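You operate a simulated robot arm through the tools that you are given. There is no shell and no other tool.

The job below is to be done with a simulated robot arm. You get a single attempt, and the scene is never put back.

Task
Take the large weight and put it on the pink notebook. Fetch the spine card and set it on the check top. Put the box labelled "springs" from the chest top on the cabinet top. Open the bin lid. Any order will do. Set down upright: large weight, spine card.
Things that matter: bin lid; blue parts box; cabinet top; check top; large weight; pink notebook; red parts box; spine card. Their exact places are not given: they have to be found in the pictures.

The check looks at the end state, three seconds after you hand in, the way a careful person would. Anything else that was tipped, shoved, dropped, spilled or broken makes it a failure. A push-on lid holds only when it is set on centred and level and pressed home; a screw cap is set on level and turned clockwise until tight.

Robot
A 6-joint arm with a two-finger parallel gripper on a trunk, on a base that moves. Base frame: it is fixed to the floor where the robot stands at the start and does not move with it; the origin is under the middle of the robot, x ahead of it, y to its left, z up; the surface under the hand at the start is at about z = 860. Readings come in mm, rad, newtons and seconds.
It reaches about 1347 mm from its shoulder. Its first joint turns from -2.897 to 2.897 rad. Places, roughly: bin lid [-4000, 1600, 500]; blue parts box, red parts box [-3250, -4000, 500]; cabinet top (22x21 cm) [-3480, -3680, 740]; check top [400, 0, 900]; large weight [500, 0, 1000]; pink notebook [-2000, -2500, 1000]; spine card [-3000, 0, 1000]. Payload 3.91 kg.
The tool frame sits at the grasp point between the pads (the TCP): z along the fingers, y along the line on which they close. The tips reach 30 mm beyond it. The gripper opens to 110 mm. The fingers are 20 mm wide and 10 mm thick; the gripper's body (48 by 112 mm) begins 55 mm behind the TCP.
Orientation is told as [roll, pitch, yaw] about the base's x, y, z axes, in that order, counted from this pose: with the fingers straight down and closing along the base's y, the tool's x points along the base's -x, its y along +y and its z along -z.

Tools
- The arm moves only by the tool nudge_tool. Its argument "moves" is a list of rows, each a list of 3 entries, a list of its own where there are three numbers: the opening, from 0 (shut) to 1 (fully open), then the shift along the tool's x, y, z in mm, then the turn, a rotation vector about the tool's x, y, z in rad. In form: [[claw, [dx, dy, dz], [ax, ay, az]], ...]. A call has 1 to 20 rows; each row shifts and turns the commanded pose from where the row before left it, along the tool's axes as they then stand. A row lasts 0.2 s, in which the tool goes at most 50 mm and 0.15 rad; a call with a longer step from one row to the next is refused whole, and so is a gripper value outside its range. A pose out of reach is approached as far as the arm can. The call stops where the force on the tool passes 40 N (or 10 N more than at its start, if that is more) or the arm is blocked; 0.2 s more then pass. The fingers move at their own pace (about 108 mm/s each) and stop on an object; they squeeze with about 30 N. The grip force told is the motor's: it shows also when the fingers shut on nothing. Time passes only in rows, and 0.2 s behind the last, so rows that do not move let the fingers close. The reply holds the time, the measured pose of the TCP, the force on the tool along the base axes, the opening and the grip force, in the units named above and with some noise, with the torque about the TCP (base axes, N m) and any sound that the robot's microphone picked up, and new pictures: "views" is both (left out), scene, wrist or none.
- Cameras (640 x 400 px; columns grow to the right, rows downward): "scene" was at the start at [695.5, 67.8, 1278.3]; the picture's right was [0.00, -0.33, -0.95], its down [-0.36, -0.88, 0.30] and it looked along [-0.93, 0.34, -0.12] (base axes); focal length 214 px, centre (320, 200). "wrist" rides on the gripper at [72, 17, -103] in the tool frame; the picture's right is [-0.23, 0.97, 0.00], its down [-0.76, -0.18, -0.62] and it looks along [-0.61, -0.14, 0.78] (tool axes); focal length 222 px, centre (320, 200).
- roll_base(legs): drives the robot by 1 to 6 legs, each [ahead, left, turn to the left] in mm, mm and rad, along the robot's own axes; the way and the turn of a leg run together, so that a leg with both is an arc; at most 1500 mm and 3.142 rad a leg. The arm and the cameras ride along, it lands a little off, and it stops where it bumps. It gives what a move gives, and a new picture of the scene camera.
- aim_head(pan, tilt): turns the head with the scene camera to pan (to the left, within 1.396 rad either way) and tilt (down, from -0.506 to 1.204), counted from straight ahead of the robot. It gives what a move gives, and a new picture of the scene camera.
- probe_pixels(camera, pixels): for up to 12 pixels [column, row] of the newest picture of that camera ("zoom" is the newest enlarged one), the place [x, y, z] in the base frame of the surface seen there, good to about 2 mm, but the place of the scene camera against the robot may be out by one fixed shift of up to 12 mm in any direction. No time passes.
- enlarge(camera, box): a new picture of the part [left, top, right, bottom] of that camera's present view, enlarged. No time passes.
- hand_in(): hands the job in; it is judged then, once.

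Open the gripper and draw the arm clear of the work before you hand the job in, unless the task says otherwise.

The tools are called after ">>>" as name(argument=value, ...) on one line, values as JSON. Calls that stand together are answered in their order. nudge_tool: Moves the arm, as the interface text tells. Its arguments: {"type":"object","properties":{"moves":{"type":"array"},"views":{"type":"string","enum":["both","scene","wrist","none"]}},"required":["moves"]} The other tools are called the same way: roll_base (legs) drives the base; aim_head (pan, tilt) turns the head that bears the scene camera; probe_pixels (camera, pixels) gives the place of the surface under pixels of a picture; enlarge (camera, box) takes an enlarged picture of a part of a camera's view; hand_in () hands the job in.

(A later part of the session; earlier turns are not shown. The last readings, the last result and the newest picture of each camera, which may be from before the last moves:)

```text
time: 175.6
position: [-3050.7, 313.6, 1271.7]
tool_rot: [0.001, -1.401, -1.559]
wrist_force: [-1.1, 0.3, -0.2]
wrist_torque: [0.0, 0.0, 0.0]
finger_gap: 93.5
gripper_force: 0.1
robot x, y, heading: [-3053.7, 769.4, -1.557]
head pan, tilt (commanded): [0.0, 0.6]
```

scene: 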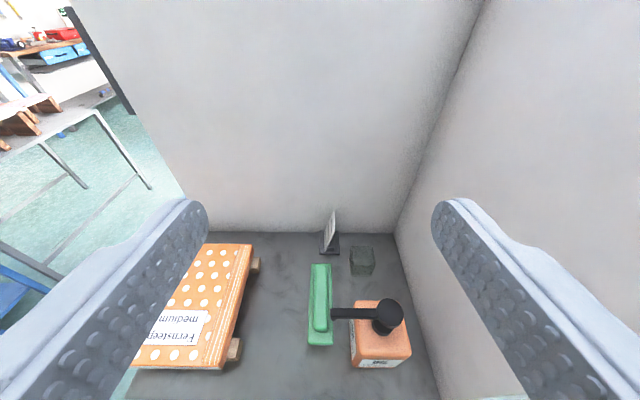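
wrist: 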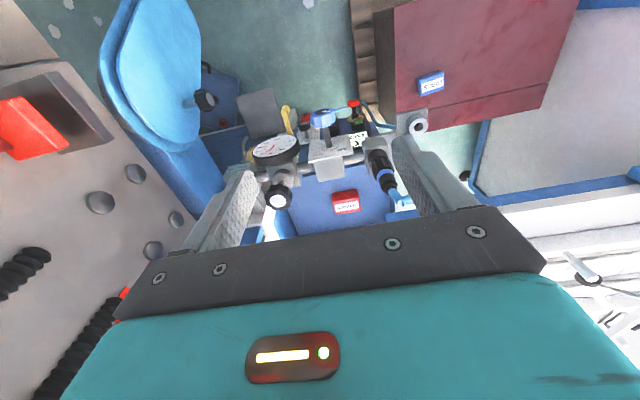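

This is a clear view: the card stands edge-on at (332,235), the brush at (320,300), the bottle at (380,335), and a glass block at (362,260). I enlarge and probe them.

>>> enlarge(camera="scene", box=[280, 190, 430, 380])

>>> probe_pixels(camera="scene", pixels=[[333, 213], [329, 235], [333, 250], [326, 245], [338, 245], [362, 252], [372, 262], [352, 268], [320, 275], [340, 313], [385, 308], [400, 235]])

```text
2.11 times, centred on (355, 285) of scene
```

zoom: 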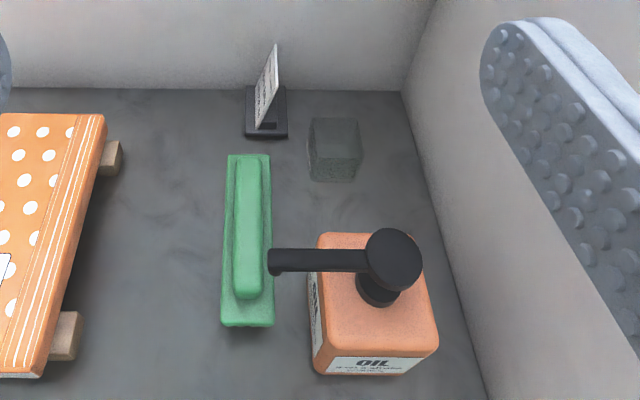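

```text
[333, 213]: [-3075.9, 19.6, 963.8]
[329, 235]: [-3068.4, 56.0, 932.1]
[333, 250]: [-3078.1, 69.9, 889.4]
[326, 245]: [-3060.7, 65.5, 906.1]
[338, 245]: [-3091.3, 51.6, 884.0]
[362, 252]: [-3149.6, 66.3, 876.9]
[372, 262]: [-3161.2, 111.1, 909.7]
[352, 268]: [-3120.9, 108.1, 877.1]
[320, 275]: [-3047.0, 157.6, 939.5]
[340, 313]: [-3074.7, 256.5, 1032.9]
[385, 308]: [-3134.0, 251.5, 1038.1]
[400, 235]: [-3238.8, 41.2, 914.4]
```

The card leans in the x direction at x≈-3056..-3076, y 15..70, with the glass block at x<-3115 and the pump top at z≈1038. I bring the hand in above the shelf, turning the fingers to 0.6 rad from vertical, and look with the wrist camera.

>>> nudge_tool(moves=[[0.85, [14.4, -3.2, 36], [0, 0.133, 0]], [0.85, [9.5, -3.2, 37.6], [0, 0.133, 0]], [0.85, [4.4, -3.2, 38.5], [0, 0.133, 0]], [0.85, [-0.7, -3.2, 38.8], [0, 0.133, 0]], [0.85, [-5.9, -3.2, 38.3], [0, 0.133, 0]], [0.85, [-10.9, -3.2, 37.2], [0, 0.133, 0]], [0.85, [0, 0, 0], [0, 0, 0]]], views="both")

```text
time: 177.2
position: [-3066.2, 115.2, 1150.6]
tool_rot: [0.001, -0.6, -1.557]
wrist_force: [0.0, -0.6, 0.2]
wrist_torque: [0.01, -0.03, -0.03]
finger_gap: 93.7
gripper_force: 0.0
robot x, y, heading: [-3052.6, 769.4, -1.552]
head pan, tilt (commanded): [0.0, 0.6]
```

scene: 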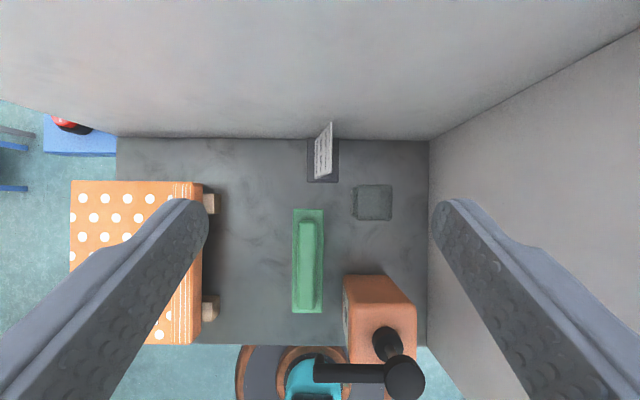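
wrist: 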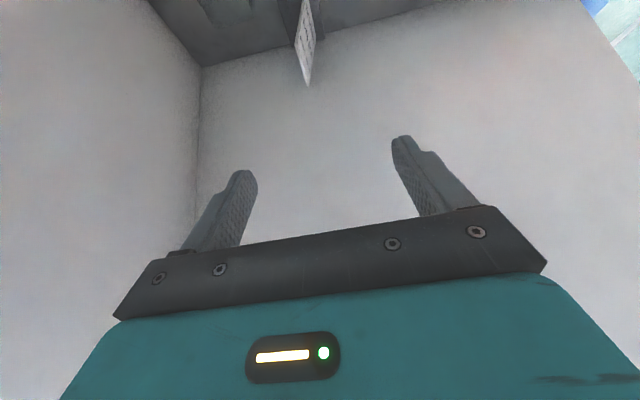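

The card is visible in the wrist view at (305,45). I enlarge it and probe for exact place and lean.

>>> enlarge(camera="wrist", box=[260, 0, 360, 100])

```text
4.00 times, centred on (310, 50) of wrist
```

zoom: 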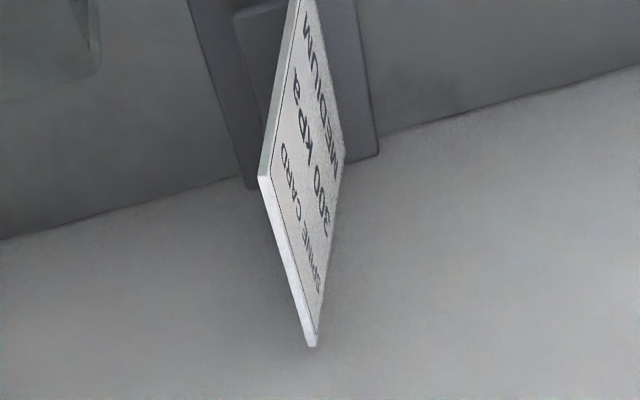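

>>> probe_pixels(camera="zoom", pixels=[[266, 180], [313, 335], [300, 20], [280, 120], [338, 150], [310, 200], [320, 80], [315, 290], [255, 60], [365, 120], [225, 150], [310, 385]])

```text
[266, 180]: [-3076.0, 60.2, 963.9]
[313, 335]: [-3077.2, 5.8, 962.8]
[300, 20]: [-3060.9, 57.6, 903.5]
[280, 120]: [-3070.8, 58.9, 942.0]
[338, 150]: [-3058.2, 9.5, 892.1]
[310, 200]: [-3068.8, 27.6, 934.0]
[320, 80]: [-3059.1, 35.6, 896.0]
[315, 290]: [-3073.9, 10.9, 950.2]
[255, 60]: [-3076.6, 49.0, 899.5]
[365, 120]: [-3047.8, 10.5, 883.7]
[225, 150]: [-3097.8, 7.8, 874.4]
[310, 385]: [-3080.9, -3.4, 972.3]
```

By the wrist camera the card spans y 6..60, with its top edge at (-3076.5, z 963.5), leaning 14.5°; the wall is at y≈-3 and the shelf at z≈874. I roll the hand 0.253 rad to match the lean and move to a pre-grasp point 130 mm back along the approach line.

>>> nudge_tool(moves=[[0.45, [0, 0, 0], [-0.1045, 0, 0.0715]], [0.45, [0, 0, 0], [-0.1045, 0, 0.0715]], [0.45, [16.5, -19.3, 25.1], [0, 0, 0]], [0.45, [16.5, -19.3, 25.1], [0, 0, 0]], [0.45, [16.5, -19.3, 25.1], [0, 0, 0]], [0.45, [0, 0, 0], [0, 0, 0]]], views="both")

```text
time: 178.6
position: [-3100.8, 111.8, 1047.0]
tool_rot: [0.304, -0.581, -1.727]
wrist_force: [-0.8, 0.6, 0.5]
wrist_torque: [0.0, -0.01, 0.0]
finger_gap: 49.5
gripper_force: 0.0
robot x, y, heading: [-3054.4, 772.2, -1.557]
head pan, tilt (commanded): [0.0, 0.6]
```

scene: 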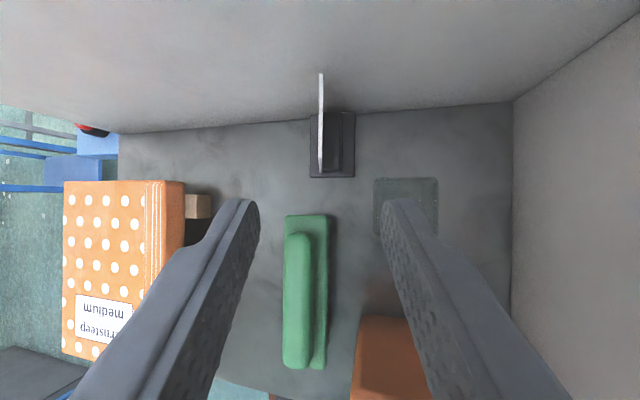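
wrist: 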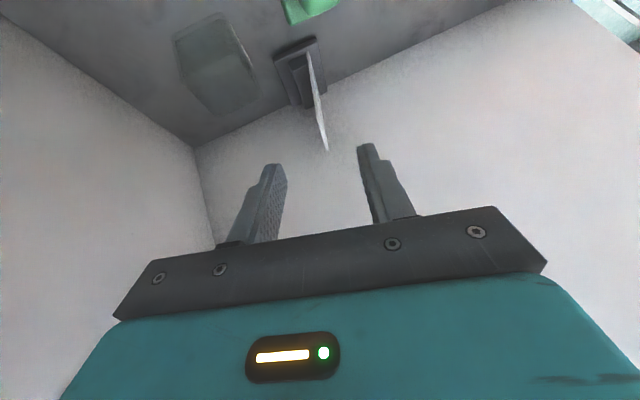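

The card now appears exactly edge-on and centred between the fingers (column 321). I advance 100 mm along the tool axis and check.

>>> nudge_tool(moves=[[0.45, [0, 0, 35], [0, 0, 0]], [0.45, [0, 0, 35], [0, 0, 0]], [0.45, [0, 0, 30], [0, 0, 0]], [0.45, [0, 0, 0], [0, 0, 0]]], views="both")

```text
time: 179.6
position: [-3079.7, 55.7, 969.8]
tool_rot: [0.305, -0.58, -1.727]
wrist_force: [-0.1, -0.2, 0.1]
wrist_torque: [-0.01, 0.0, -0.01]
finger_gap: 49.5
gripper_force: 0.1
robot x, y, heading: [-3056.5, 767.4, -1.559]
head pan, tilt (commanded): [0.0, 0.6]
```

scene: 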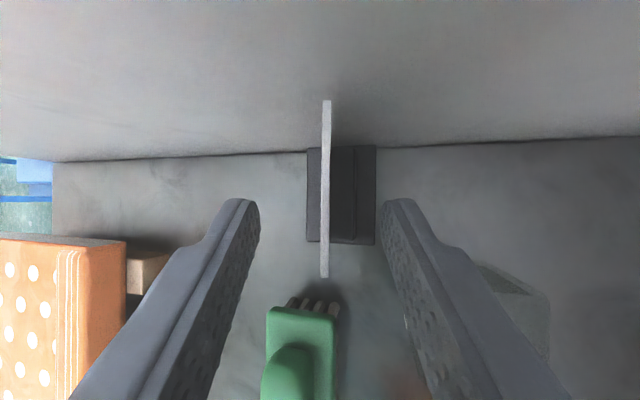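
wrist: 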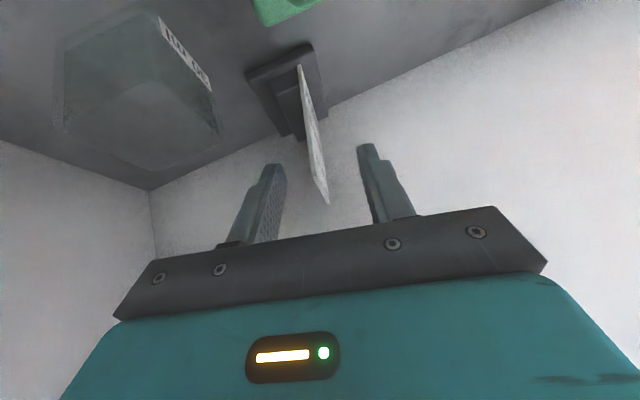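

The card's top is between the fingers, almost centred. I advance the last 30 mm and close gently.

>>> nudge_tool(moves=[[0.45, [0, 0, 15], [0, 0, 0]], [0.45, [0, 0, 15], [0, 0, 0]], [0.45, [0, 0, 0], [0, 0, 0]]], views="scene")

>>> nudge_tool(moves=[[0.2, [0, 0, 0], [0, 0, 0]], [0.1, [0, 0, 0], [0, 0, 0]], [0, [0, 0, 0], [0, 0, 0]], [0, [0, 0, 0], [0, 0, 0]], [0, [0, 0, 0], [0, 0, 0]]], views="both")

```text
time: 180.4
position: [-3072.4, 37.2, 944.5]
tool_rot: [0.305, -0.579, -1.728]
wrist_force: [0.4, 0.0, 0.2]
wrist_torque: [-0.01, 0.0, -0.01]
finger_gap: 49.5
gripper_force: 0.2
robot x, y, heading: [-3052.1, 768.6, -1.553]
head pan, tilt (commanded): [0.0, 0.6]
```

scene: 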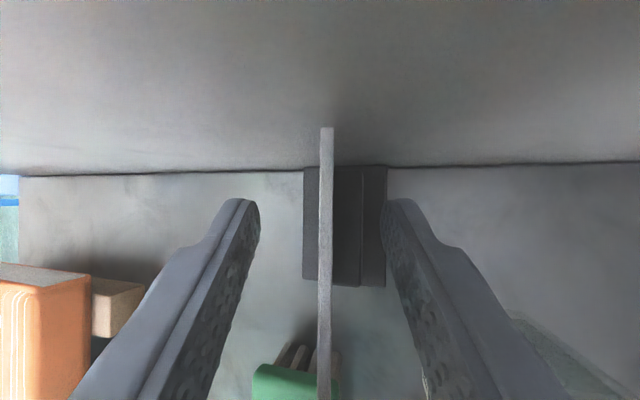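

```text
time: 181.6
position: [-3074.1, 38.2, 944.8]
tool_rot: [0.305, -0.58, -1.727]
wrist_force: [0.1, -0.3, 0.2]
wrist_torque: [0.03, 0.01, 0.03]
finger_gap: 2.7
gripper_force: 29.9
robot x, y, heading: [-3056.8, 766.8, -1.559]
head pan, tilt (commanded): [0.0, 0.6]
```

scene: 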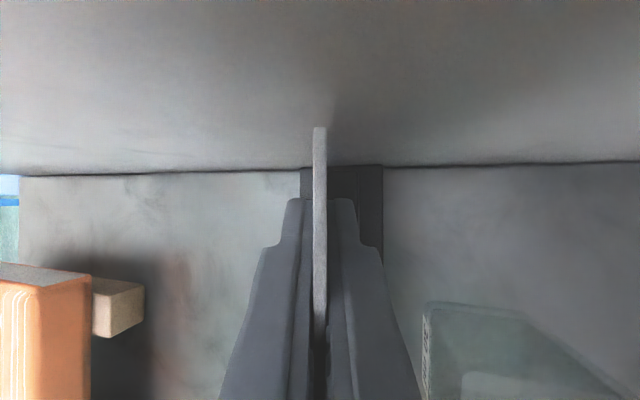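
wrist: 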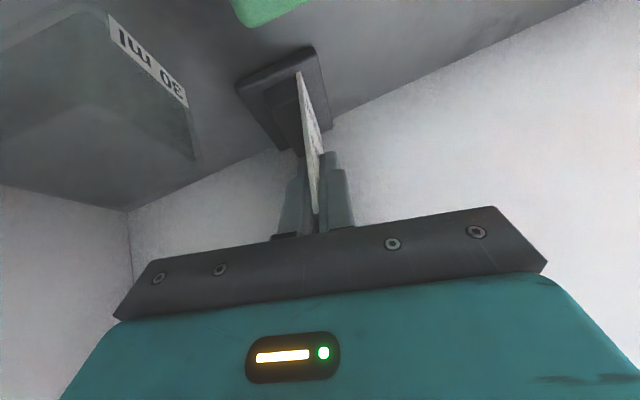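

The card is gripped (gap 2.7 mm, 30 N). I lift straight up 15 mm, then check before going higher.

>>> nudge_tool(moves=[[0, [-2.7, 1.25, -4], [0, 0, 0]], [0, [-5.5, 2.5, -8], [0, 0, 0]], [0, [0, 0, 0], [0, 0, 0]]], views="both")

```text
time: 182.4
position: [-3072.0, 39.0, 959.7]
tool_rot: [0.305, -0.582, -1.727]
wrist_force: [0.2, -0.5, -0.2]
wrist_torque: [-0.03, 0.02, -0.02]
finger_gap: 2.7
gripper_force: 29.8
robot x, y, heading: [-3052.3, 769.9, -1.559]
head pan, tilt (commanded): [0.0, 0.6]
```

scene: 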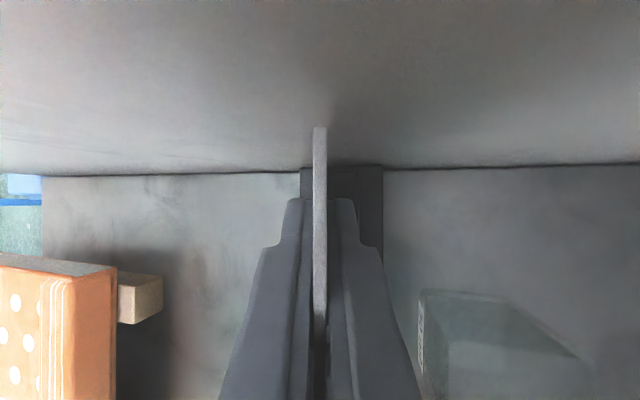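
wrist: 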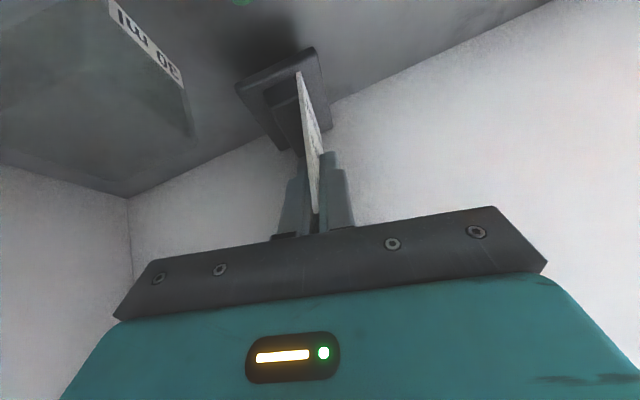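

The stand comes up with the card. I raise another 200 mm, so that its base clears the pump (z≈1038), before drawing back.

>>> nudge_tool(moves=[[0, [-21.9, 10, -32], [0, 0, 0]], [0, [-21.9, 10, -32], [0, 0, 0]], [0, [-21.9, 10, -32], [0, 0, 0]], [0, [-21.9, 10, -32], [0, 0, 0]], [0, [-21.9, 10, -32], [0, 0, 0]], [0, [0, 0, 0], [0, 0, 0]]], views="both")

```text
time: 183.8
position: [-3074.2, 40.7, 1160.4]
tool_rot: [0.305, -0.581, -1.729]
wrist_force: [0.1, 0.7, -2.0]
wrist_torque: [0.0, 0.01, 0.0]
finger_gap: 2.3
gripper_force: 29.8
robot x, y, heading: [-3054.6, 773.1, -1.556]
head pan, tilt (commanded): [0.0, 0.6]
```

scene: 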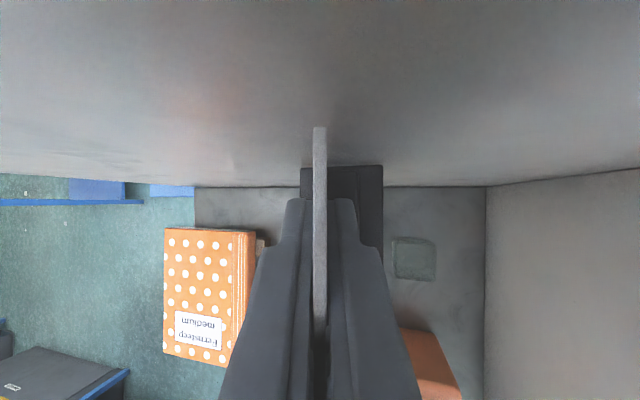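
wrist: 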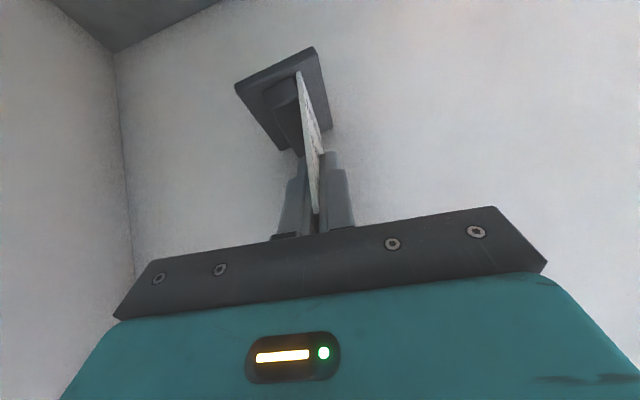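

I draw the hand back 280 mm towards the robot at this height, passing over the brush and the bottle.

>>> nudge_tool(moves=[[0, [33, 0, -22.6], [0, 0, 0]], [0, [33, 0, -22.6], [0, 0, 0]], [0, [33, 0, -22.6], [0, 0, 0]], [0, [33, 0, -22.6], [0, 0, 0]], [0, [33, 0, -22.6], [0, 0, 0]], [0, [33, 0, -22.6], [0, 0, 0]], [0, [33, 0, -22.6], [0, 0, 0]], [0, [0, 0, 0], [0, 0, 0]]], views="both")

```text
time: 185.6
position: [-3076.9, 319.7, 1159.2]
tool_rot: [0.307, -0.581, -1.727]
wrist_force: [0.5, 0.4, -0.9]
wrist_torque: [0.01, -0.01, 0.0]
finger_gap: 2.3
gripper_force: 29.9
robot x, y, heading: [-3056.8, 771.8, -1.555]
head pan, tilt (commanded): [0.0, 0.6]
```

scene: 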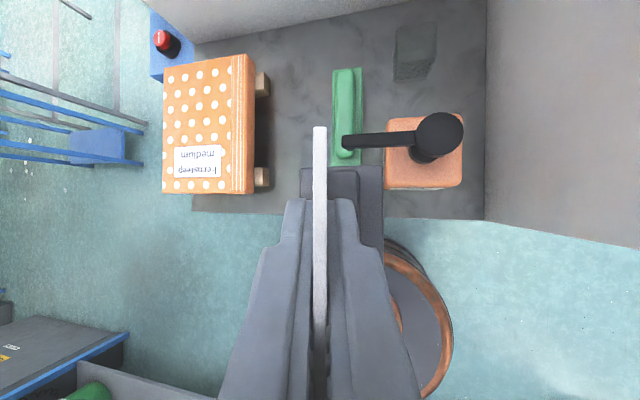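
wrist: 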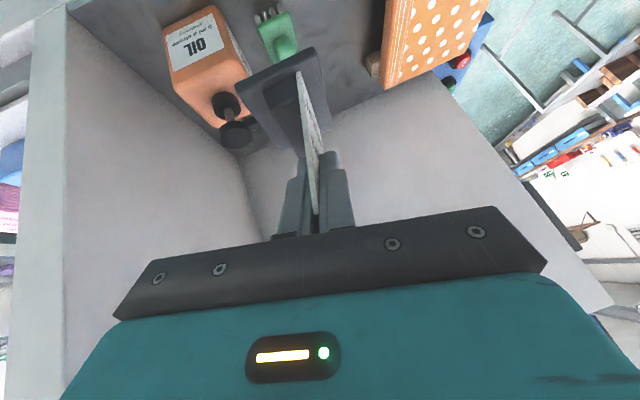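

The card is held securely and the shelf items are untouched. I leave the lane the way I came (left, +x) to about (-2045,770), then turn left to face +x.

>>> roll_base(legs=[[0, 1010, 0]])

>>> roll_base(legs=[[0, 0, 1.556]])

>>> aim_head(pan=0, tilt=-0.4)

```text
time: 190.8
position: [-2075.1, 337.5, 1158.5]
tool_rot: [0.307, -0.581, -1.719]
wrist_force: [0.2, 0.0, -1.0]
wrist_torque: [0.03, -0.02, -0.01]
finger_gap: 2.5
gripper_force: 30.2
robot x, y, heading: [-2057.2, 786.4, -1.545]
head pan, tilt (commanded): [0.0, 0.6]
```

scene: 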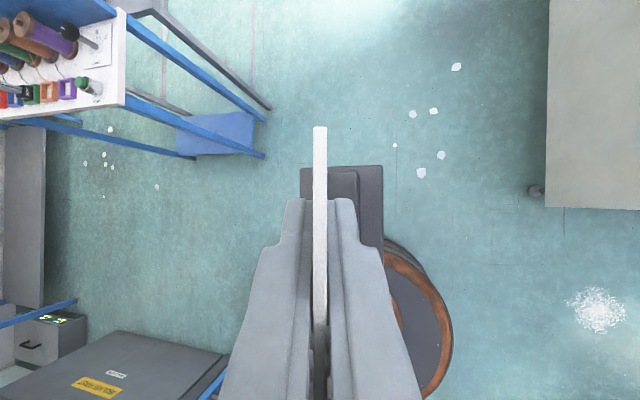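

```text
time: 195.0
position: [-1605.9, 763.8, 1158.1]
tool_rot: [0.307, -0.581, -0.158]
wrist_force: [-0.9, 0.0, -0.8]
wrist_torque: [0.0, 0.0, -0.02]
finger_gap: 2.5
gripper_force: 30.1
robot x, y, heading: [-2055.3, 788.9, 0.013]
head pan, tilt (commanded): [0.0, 0.6]
```

scene: 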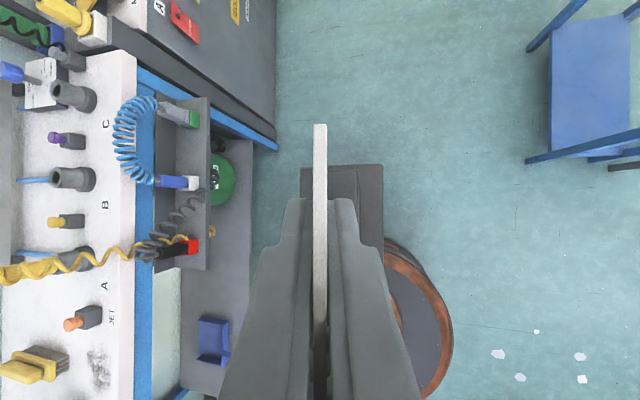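

```text
time: 196.3
position: [-1606.1, 763.7, 1157.6]
tool_rot: [0.307, -0.58, -0.159]
wrist_force: [0.0, -0.3, -1.0]
wrist_torque: [-0.01, -0.01, -0.01]
finger_gap: 2.2
gripper_force: 29.8
robot x, y, heading: [-2060.5, 787.2, 0.01]
head pan, tilt (commanded): [0.0, -0.4]
```

scene: 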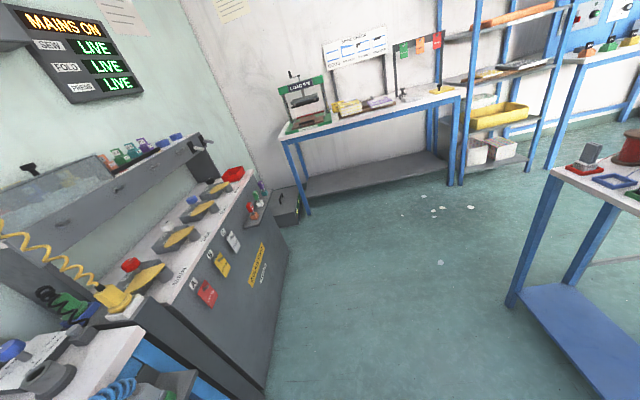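

The check bench with the tags is visible ahead at (400,90). I probe the right-hand blue table, the left cabinet and the bench legs to choose my lane.

>>> probe_pixels(camera="scene", pixels=[[512, 302], [570, 282], [610, 396], [550, 180], [265, 392], [288, 250], [308, 212], [450, 182], [290, 220], [440, 260], [340, 200], [455, 95]])

```text
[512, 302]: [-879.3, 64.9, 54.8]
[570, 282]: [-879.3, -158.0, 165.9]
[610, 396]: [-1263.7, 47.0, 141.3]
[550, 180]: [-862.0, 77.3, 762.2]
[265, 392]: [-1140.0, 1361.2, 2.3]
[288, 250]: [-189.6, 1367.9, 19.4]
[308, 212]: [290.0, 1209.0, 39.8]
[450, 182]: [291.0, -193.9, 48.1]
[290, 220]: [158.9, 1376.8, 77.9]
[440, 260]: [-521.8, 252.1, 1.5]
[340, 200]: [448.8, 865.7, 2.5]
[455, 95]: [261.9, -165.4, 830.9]
```

The lane between the blue table (y<77) and the left cabinet (y>1361) is wide. I drive ahead in two legs to about (-450,600).

>>> roll_base(legs=[[850, -100, -0.012], [760, -95, 0]])

```text
time: 204.5
position: [-2.2, 571.6, 1159.1]
tool_rot: [0.307, -0.581, -0.171]
wrist_force: [-0.2, 0.4, -1.1]
wrist_torque: [0.0, 0.0, 0.0]
finger_gap: 2.5
gripper_force: 30.3
robot x, y, heading: [-450.0, 598.9, 0.002]
head pan, tilt (commanded): [0.0, -0.4]
```

scene: 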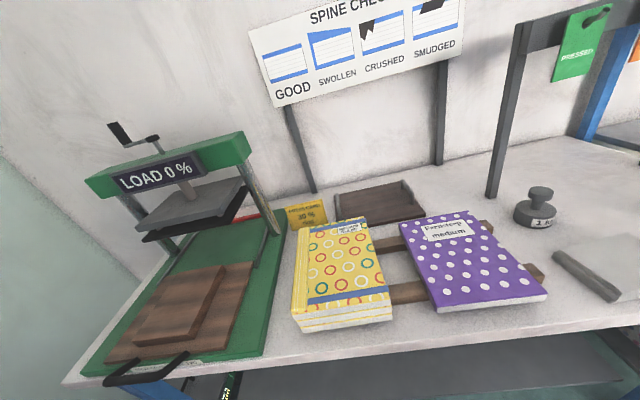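

Now at (-450,599) facing the bench. I move right to y≈0, then forward to x≈-60, where the way is known to be clear.

>>> roll_base(legs=[[40, -600, 0], [345, 0, 0]])

>>> aim_head(pan=0, tilt=0.2)

```text
time: 209.7
position: [386.8, -22.2, 1158.5]
tool_rot: [0.307, -0.582, -0.168]
wrist_force: [0.4, -0.6, -1.0]
wrist_torque: [0.02, -0.01, -0.01]
finger_gap: 2.5
gripper_force: 30.3
robot x, y, heading: [-63.3, 10.6, -0.003]
head pan, tilt (commanded): [0.0, -0.4]
```

scene: 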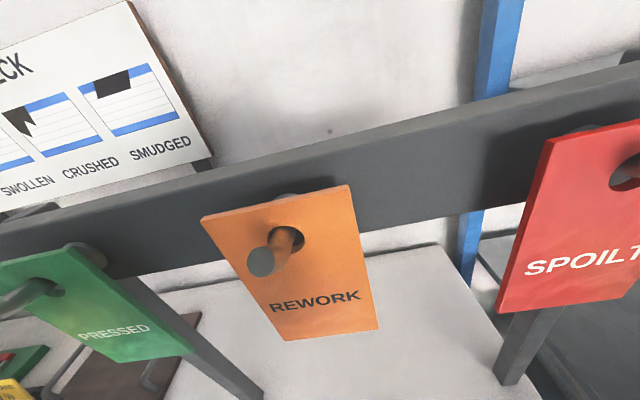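

```text
time: 210.7
position: [386.6, -22.3, 1158.8]
tool_rot: [0.305, -0.581, -0.169]
wrist_force: [0.3, -0.8, -1.4]
wrist_torque: [-0.01, 0.01, 0.0]
finger_gap: 2.3
gripper_force: 29.8
robot x, y, heading: [-63.7, 5.2, -0.003]
head pan, tilt (commanded): [0.0, 0.201]
```

scene: 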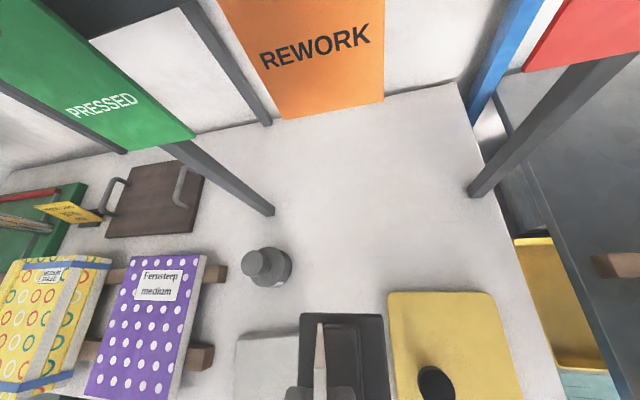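

The spot where the 2 kg weight stood, around (480,0), is free. I lower the card to z≈1048, then move ahead over that spot below the tags.

>>> nudge_tool(moves=[[0, [20.2, -9.25, 29.6], [0, 0, 0]], [0, [20.2, -9.25, 29.6], [0, 0, 0]], [0, [20.2, -9.25, 29.6], [0, 0, 0]], [0, [-13.6, 2.2, 35], [0, 0, 0]], [0, [-13.6, 2.2, 35], [0, 0, 0]], [0, [-13.6, 2.2, 35], [0, 0, 0]], [0, [0, 0, 0], [0, 0, 0]]], views="both")

```text
time: 212.3
position: [480.8, -0.6, 988.1]
tool_rot: [0.305, -0.581, -0.169]
wrist_force: [0.1, 0.1, -0.5]
wrist_torque: [-0.01, -0.03, 0.03]
finger_gap: 2.7
gripper_force: 29.9
robot x, y, heading: [-66.4, 6.3, -0.002]
head pan, tilt (commanded): [0.0, 0.201]
```

scene: 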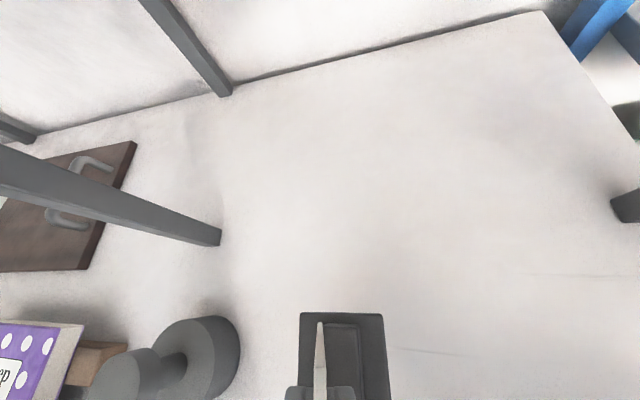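
wrist: 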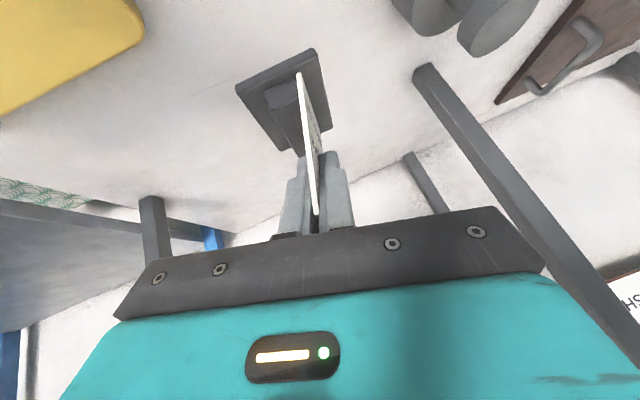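

The spot beneath is clear. I probe the base plate's corners to check that it is level before setting it down.

>>> probe_pixels(camera="wrist", pixels=[[242, 88], [311, 55], [326, 120], [262, 130], [255, 80], [320, 100], [316, 70], [312, 190], [250, 180], [400, 120]])

>>> enlarge(camera="wrist", box=[210, 30, 370, 240])

```text
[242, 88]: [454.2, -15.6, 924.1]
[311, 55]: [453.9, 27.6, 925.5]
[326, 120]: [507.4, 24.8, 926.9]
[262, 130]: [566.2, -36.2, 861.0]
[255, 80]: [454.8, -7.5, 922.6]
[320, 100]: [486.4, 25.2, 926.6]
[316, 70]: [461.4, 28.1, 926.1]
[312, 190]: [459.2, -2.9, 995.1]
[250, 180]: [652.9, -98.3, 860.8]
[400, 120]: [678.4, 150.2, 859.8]
```

```text
1.90 times, centred on (290, 135) of wrist
```

zoom: 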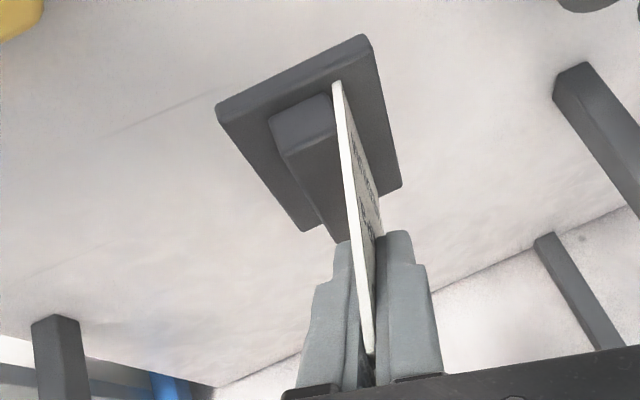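

The base is level to within about a millimetre. I lower 46 mm, then continue in small steps until contact.

>>> nudge_tool(moves=[[0, [10.9, -5, 16], [0, 0, 0]], [0, [8.2, -3.75, 12], [0, 0, 0]], [0, [6, -2.75, 8.8], [0, 0, 0]], [0, [0, 0, 0], [0, 0, 0]]], views="none")

```text
time: 213.3
position: [479.6, 2.6, 939.8]
tool_rot: [0.305, -0.582, -0.171]
wrist_force: [0.1, 0.8, 0.9]
wrist_torque: [0.0, -0.01, 0.0]
finger_gap: 2.3
gripper_force: 30.5
robot x, y, heading: [-63.4, 6.5, 0.003]
head pan, tilt (commanded): [0.0, 0.201]
```

At z=939.8 with no contact yet. I go down in 1.5 mm steps.

>>> nudge_tool(moves=[[0, [0.82, -0.38, 1.2], [0, 0, 0]], [0, [0.82, -0.38, 1.2], [0, 0, 0]], [0, [0.82, -0.38, 1.2], [0, 0, 0]], [0, [0.55, -0.25, 0.8], [0, 0, 0]], [0, [0, 0, 0], [0, 0, 0]]], views="wrist")

```text
time: 214.5
position: [479.5, 0.1, 934.6]
tool_rot: [0.306, -0.582, -0.169]
wrist_force: [-0.9, 0.0, -0.7]
wrist_torque: [0.0, 0.01, -0.02]
finger_gap: 2.5
gripper_force: 29.6
robot x, y, heading: [-61.8, 5.3, -0.005]
head pan, tilt (commanded): [0.0, 0.201]
```

wrist: 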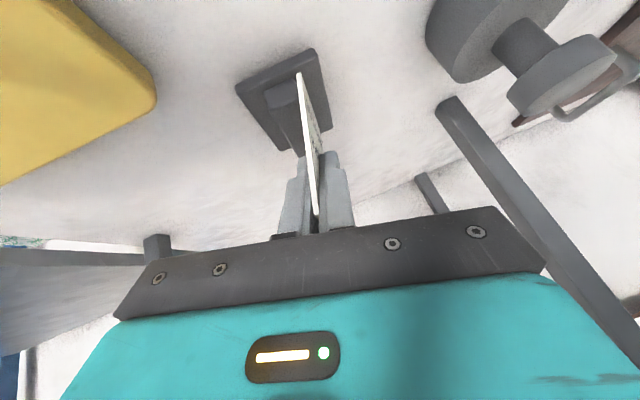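

Still no contact at 934.6; I take a few more 1 mm steps and read the force.

>>> nudge_tool(moves=[[0, [0.55, -0.25, 0.8], [0, 0, 0]], [0, [0.55, -0.25, 0.8], [0, 0, 0]], [0, [0, 0, 0], [0, 0, 0]]], views="none")

>>> nudge_tool(moves=[[0, [0.55, -0.25, 0.8], [0, 0, 0]], [0, [0, 0, 0], [0, 0, 0]]], views="none")

```text
time: 215.3
position: [479.8, -0.5, 934.8]
tool_rot: [0.306, -0.582, -0.17]
wrist_force: [0.6, -0.7, -0.6]
wrist_torque: [0.02, -0.03, 0.0]
finger_gap: 2.6
gripper_force: 29.8
robot x, y, heading: [-63.5, 5.9, 0.002]
head pan, tilt (commanded): [0.0, 0.201]
```

```text
time: 215.9
position: [480.0, 0.4, 933.9]
tool_rot: [0.304, -0.582, -0.169]
wrist_force: [-0.1, 0.7, -1.1]
wrist_torque: [0.01, 0.03, 0.04]
finger_gap: 2.5
gripper_force: 29.9
robot x, y, heading: [-61.3, 3.3, -0.0]
head pan, tilt (commanded): [0.0, 0.201]
```

>>> nudge_tool(moves=[[0, [0.55, -0.25, 0.8], [0, 0, 0]], [0, [0, 0, 0], [0, 0, 0]]], views="none")

>>> nudge_tool(moves=[[0, [0.55, -0.25, 0.8], [0, 0, 0]], [0, [0, 0, 0], [0, 0, 0]]], views="none")

```text
time: 216.5
position: [479.5, 0.1, 932.0]
tool_rot: [0.306, -0.579, -0.171]
wrist_force: [-0.9, 0.1, -1.0]
wrist_torque: [0.02, -0.03, -0.02]
finger_gap: 2.5
gripper_force: 30.3
robot x, y, heading: [-69.7, 7.0, -0.0]
head pan, tilt (commanded): [0.0, 0.201]
```

```text
time: 217.1
position: [480.4, 1.4, 931.2]
tool_rot: [0.305, -0.581, -0.17]
wrist_force: [-0.2, 0.1, -0.2]
wrist_torque: [0.01, -0.02, -0.03]
finger_gap: 2.6
gripper_force: 29.4
robot x, y, heading: [-63.3, 7.5, 0.001]
head pan, tilt (commanded): [0.0, 0.201]
```

The force has just begun to change (-0.2 N) at z≈931. One more step, looking for a clear contact.

>>> nudge_tool(moves=[[0, [0.55, -0.25, 0.8], [0, 0, 0]], [0, [0, 0, 0], [0, 0, 0]]], views="none")

>>> nudge_tool(moves=[[0, [0.4, -0.18, 0.55], [0, 0, 0]], [0, [0, 0, 0], [0, 0, 0]]], views="both")

```text
time: 217.7
position: [480.0, 0.8, 929.8]
tool_rot: [0.307, -0.582, -0.168]
wrist_force: [0.4, 0.8, 0.3]
wrist_torque: [0.0, -0.03, 0.0]
finger_gap: 2.7
gripper_force: 30.4
robot x, y, heading: [-61.8, 7.5, -0.001]
head pan, tilt (commanded): [0.0, 0.201]
```

```text
time: 218.3
position: [479.1, 0.4, 929.1]
tool_rot: [0.308, -0.581, -0.169]
wrist_force: [0.3, 0.2, -0.7]
wrist_torque: [0.04, 0.04, 0.0]
finger_gap: 2.8
gripper_force: 30.0
robot x, y, heading: [-60.4, 6.9, 0.001]
head pan, tilt (commanded): [0.0, 0.201]
```

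scene: 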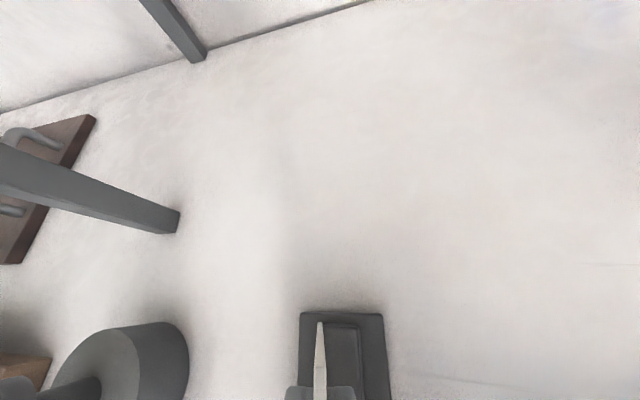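
wrist: 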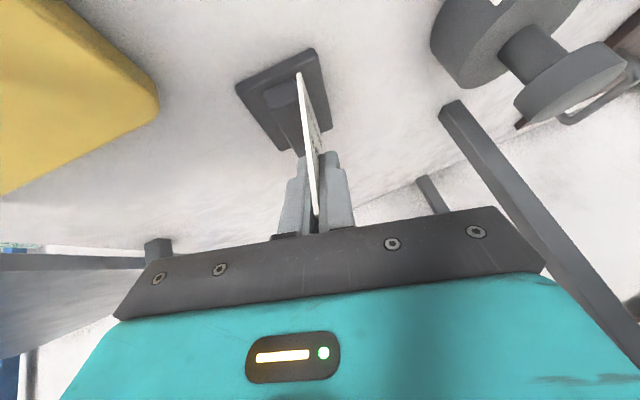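

The force stays in the noise. I probe the base plate's top and the table beside it to see the remaining gap.

>>> probe_pixels(camera="wrist", pixels=[[311, 55], [318, 80], [326, 120], [255, 82], [262, 105], [242, 88], [340, 80], [230, 110], [300, 50], [280, 145]])

>>> enlarge(camera="wrist", box=[220, 30, 350, 170])

```text
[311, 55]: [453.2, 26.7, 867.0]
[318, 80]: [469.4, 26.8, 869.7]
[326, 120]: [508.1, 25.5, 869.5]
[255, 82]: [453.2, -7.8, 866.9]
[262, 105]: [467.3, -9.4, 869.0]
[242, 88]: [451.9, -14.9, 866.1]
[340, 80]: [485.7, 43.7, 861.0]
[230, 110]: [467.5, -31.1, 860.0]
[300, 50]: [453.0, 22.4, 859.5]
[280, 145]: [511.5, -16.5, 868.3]
```

```text
2.86 times, centred on (285, 100) of wrist
```

zoom: 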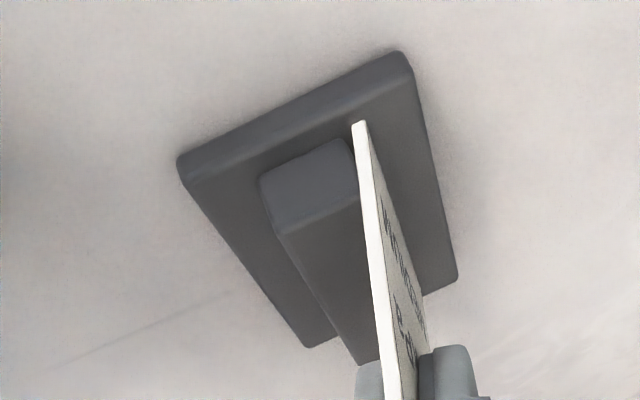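

The base's top reads about 869 with the table at 860, the same 10 mm thickness as on the shelf, so it is resting on the table. I open the fingers gently.

>>> nudge_tool(moves=[[0.05, [0, 0, 0], [0, 0, 0]], [0.15, [0, 0, 0], [0, 0, 0]], [0.3, [0, 0, 0], [0, 0, 0]], [0.4, [0, 0, 0], [0, 0, 0]], [0.4, [0, 0, 0], [0, 0, 0]]], views="both")

```text
time: 219.5
position: [478.4, 0.4, 929.7]
tool_rot: [0.306, -0.582, -0.17]
wrist_force: [-0.4, -0.8, -0.3]
wrist_torque: [0.0, 0.01, -0.02]
finger_gap: 43.8
gripper_force: 0.0
robot x, y, heading: [-61.6, 5.6, 0.002]
head pan, tilt (commanded): [0.0, 0.201]
```

scene: 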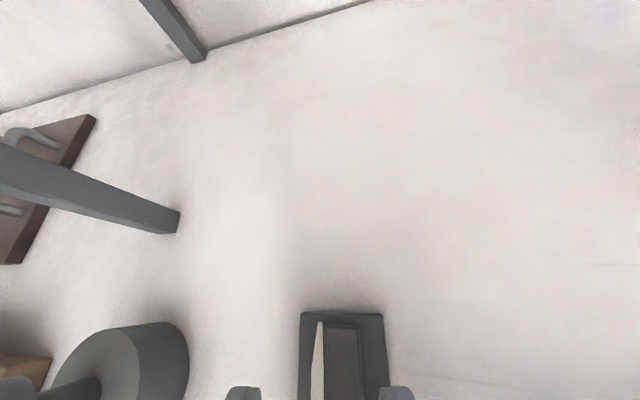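
wrist: 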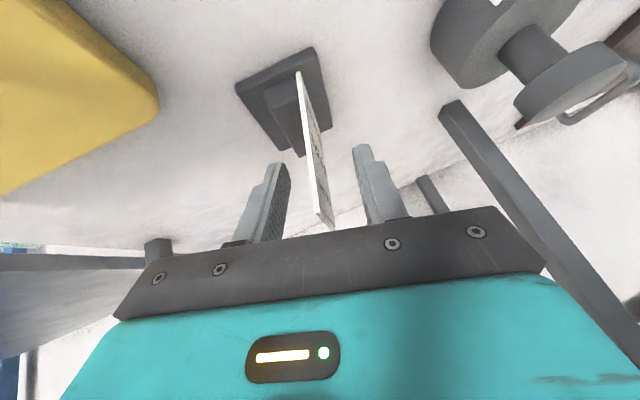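

The card stands free. I withdraw straight back along the tool axis and look at it again.

>>> nudge_tool(moves=[[0.4, [0, 0, -20], [0, 0, 0]], [0.4, [0, 0, -40], [0, 0, 0]], [0.4, [0, 0, -45], [0, 0, 0]], [0.4, [0, 0, -45], [0, 0, 0]], [0.4, [0, 0, 0], [0, 0, 0]]], views="both")

```text
time: 220.7
position: [392.3, -31.1, 1051.1]
tool_rot: [0.304, -0.58, -0.169]
wrist_force: [-0.1, -0.1, 0.1]
wrist_torque: [-0.02, 0.02, 0.01]
finger_gap: 44.0
gripper_force: 0.1
robot x, y, heading: [-64.7, 9.1, -0.002]
head pan, tilt (commanded): [0.0, 0.201]
```

scene: 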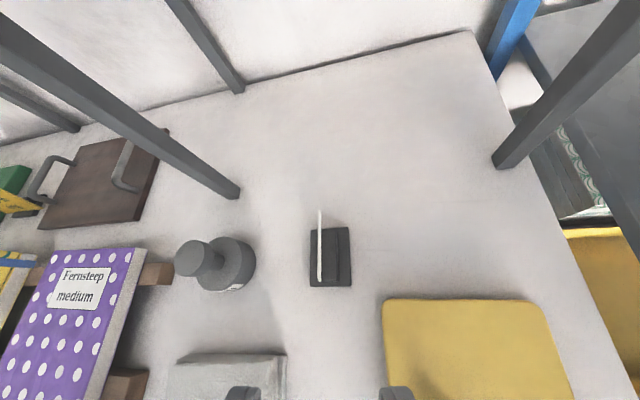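
wrist: 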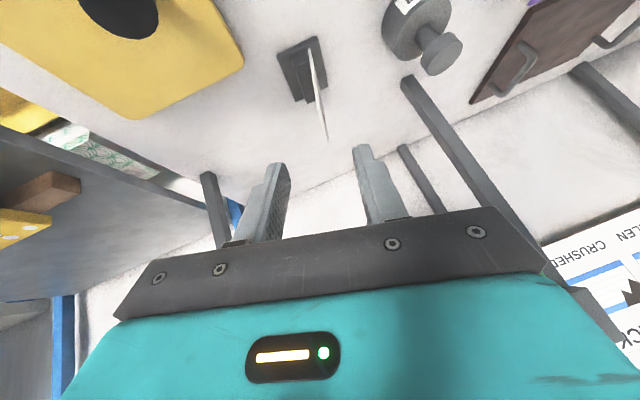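

The spine card stands upright on the check top at (480,0). I drive the base back 340 mm from the bench and then bring the tool back to its level travelling pose.

>>> roll_base(legs=[[-340, 0, 0]])

>>> nudge_tool(moves=[[0.4, [0, 0, 0], [0.1045, 0, -0.0715]], [0.4, [0, 0, 0], [0.1045, 0, -0.0715]], [0.4, [-21.5, 0, -31.4], [0, -0.133, 0]], [0.4, [-25.5, 0, -28.3], [0, -0.133, 0]], [0.4, [-29, 0, -24.6], [0, -0.133, 0]], [0.4, [-32, 0, -20.5], [0, -0.133, 0]], [0.4, [-34.4, 0, -16.1], [0, -0.133, 0]], [0.4, [-36.2, 0, -11.4], [0, -0.133, 0]], [0.4, [0, 0, 0], [0, 0, 0]]], views="scene")

```text
time: 223.0
position: [51.8, -33.0, 1050.6]
tool_rot: [0.304, -0.58, -0.174]
wrist_force: [0.2, -0.6, 1.0]
wrist_torque: [0.02, 0.0, 0.0]
finger_gap: 44.1
gripper_force: 0.1
robot x, y, heading: [-407.1, 12.0, 0.003]
head pan, tilt (commanded): [0.0, 0.201]
```

scene: 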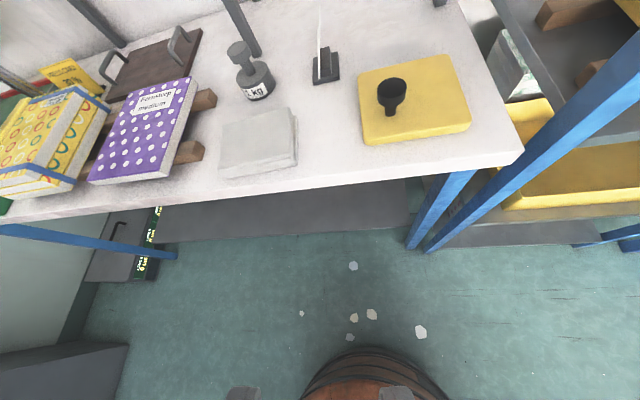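

```text
time: 225.0
position: [49.3, -33.1, 1279.1]
tool_rot: [0.002, -1.402, -0.004]
wrist_force: [1.1, 0.0, 0.2]
wrist_torque: [0.0, 0.01, 0.01]
finger_gap: 43.9
gripper_force: 0.1
robot x, y, heading: [-409.4, 5.4, 0.001]
head pan, tilt (commanded): [0.0, 0.201]
```

scene: 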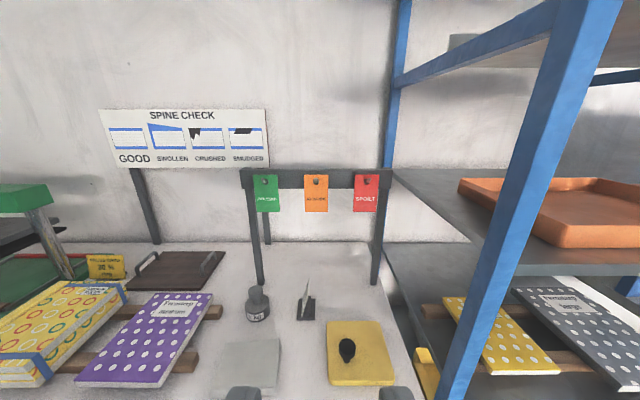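

The bench is in order, with the card standing at (305,302). Now for the dust bin: I move left to y≈660, turn around to face -x, and drive back towards it.

>>> roll_base(legs=[[0, 690, 0], [0, 0, 3.14]])

```text
time: 236.1
position: [-857.0, 756.4, 1279.0]
tool_rot: [0.001, -1.399, 3.108]
wrist_force: [0.2, 0.6, -0.1]
wrist_torque: [0.02, 0.01, 0.0]
finger_gap: 44.0
gripper_force: 0.1
robot x, y, heading: [-403.0, 705.2, 3.11]
head pan, tilt (commanded): [0.0, 0.201]
```

scene: 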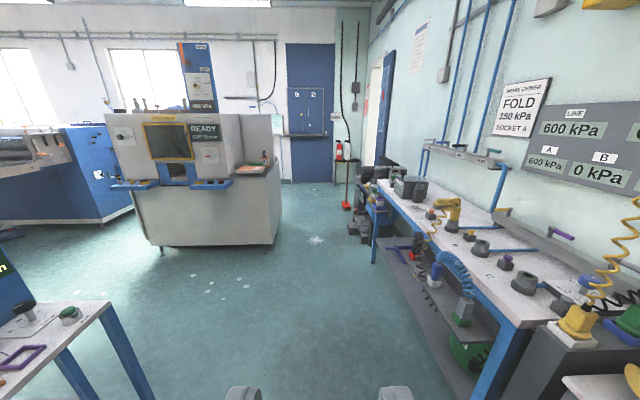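

Facing -x at (-403,705), the way ahead between the machine and the bench is open. I drive to about (-3050,770), correcting the heading.

>>> roll_base(legs=[[1450, 0, 0.031], [1200, -42, 0]])

>>> aim_head(pan=-0.6, tilt=0.5)

```text
time: 249.0
position: [-3517.2, 829.4, 1277.4]
tool_rot: [0.002, -1.4, 3.117]
wrist_force: [0.5, 0.3, -0.7]
wrist_torque: [0.0, 0.05, 0.0]
finger_gap: 43.7
gripper_force: 0.0
robot x, y, heading: [-3062.9, 776.6, 3.118]
head pan, tilt (commanded): [0.0, 0.201]
```

scene: 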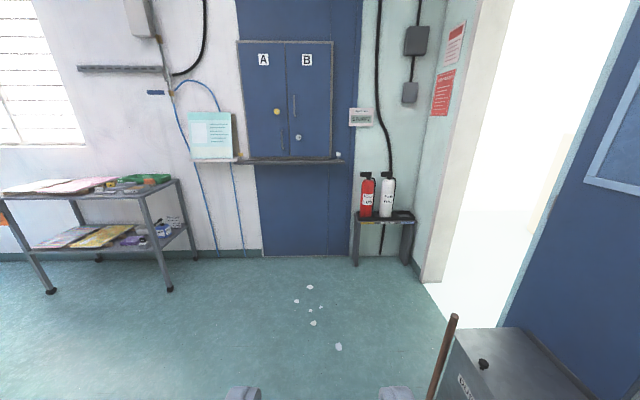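

```text
time: 250.0
position: [-3516.1, 828.9, 1278.6]
tool_rot: [0.001, -1.4, 3.115]
wrist_force: [0.2, 0.5, 0.2]
wrist_torque: [0.02, 0.02, 0.02]
finger_gap: 43.9
gripper_force: 0.0
robot x, y, heading: [-3061.4, 779.5, 3.122]
head pan, tilt (commanded): [-0.6, 0.499]
```

scene: 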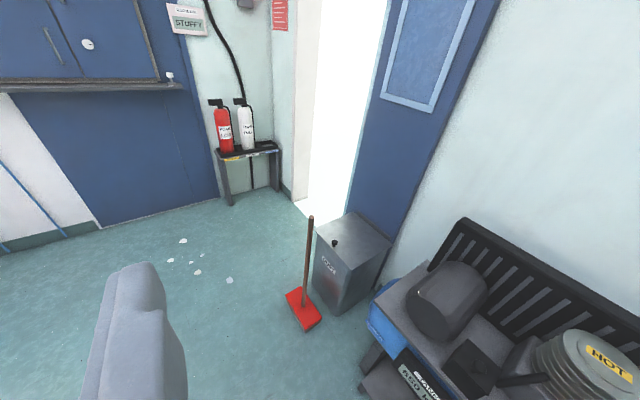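

The dust bin is at (350,255) with a knob at (335,243), the broom standing at (305,270) and an open door leaf behind it. I enlarge and probe.

>>> enlarge(camera="scene", box=[270, 190, 430, 350])

>>> probe_pixels(camera="scene", pixels=[[335, 243], [319, 235], [350, 268], [388, 250], [356, 215], [345, 310], [315, 290], [310, 217], [305, 270], [300, 310], [380, 290], [430, 230]])

```text
2.50 times, centred on (350, 270) of scene
```

zoom: 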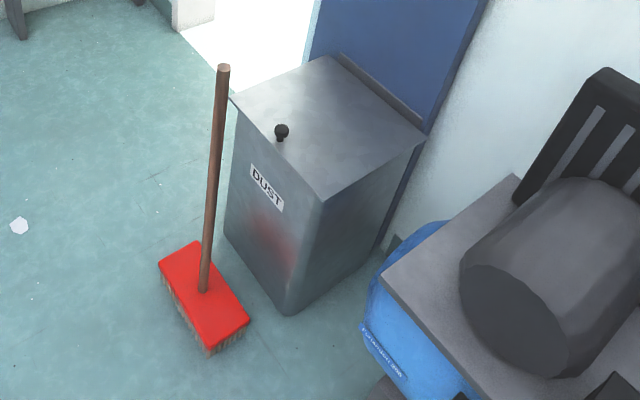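

```text
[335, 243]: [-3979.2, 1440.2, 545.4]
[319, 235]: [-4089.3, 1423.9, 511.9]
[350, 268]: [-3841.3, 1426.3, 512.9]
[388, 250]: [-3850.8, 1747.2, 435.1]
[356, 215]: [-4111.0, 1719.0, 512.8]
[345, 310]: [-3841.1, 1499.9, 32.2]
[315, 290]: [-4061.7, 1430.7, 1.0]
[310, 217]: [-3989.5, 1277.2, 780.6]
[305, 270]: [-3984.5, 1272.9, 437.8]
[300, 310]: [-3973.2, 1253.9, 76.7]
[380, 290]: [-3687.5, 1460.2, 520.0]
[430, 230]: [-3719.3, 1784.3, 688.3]
```

The bin spans x -4090..-3841, y 1424..1747 with its lid at z≈512; the knob is near the front edge at (-3979,1440,545) and a dark hinge strip runs along the back. I probe the hinge strip, the door leaf behind it, and the broom more finely.

>>> probe_pixels(camera="zoom", pixels=[[385, 92], [345, 62], [418, 125], [400, 60], [440, 100], [330, 90], [280, 130], [280, 140], [320, 195], [232, 98], [222, 68], [245, 330]])

```text
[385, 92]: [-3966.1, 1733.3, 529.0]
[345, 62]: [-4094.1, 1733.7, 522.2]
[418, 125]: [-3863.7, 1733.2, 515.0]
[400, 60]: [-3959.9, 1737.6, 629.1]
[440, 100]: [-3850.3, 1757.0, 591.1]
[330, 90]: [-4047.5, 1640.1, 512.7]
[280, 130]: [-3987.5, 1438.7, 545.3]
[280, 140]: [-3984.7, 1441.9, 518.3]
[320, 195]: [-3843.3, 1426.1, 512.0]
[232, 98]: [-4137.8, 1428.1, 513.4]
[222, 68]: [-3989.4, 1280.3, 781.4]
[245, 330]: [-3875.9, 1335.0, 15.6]
```

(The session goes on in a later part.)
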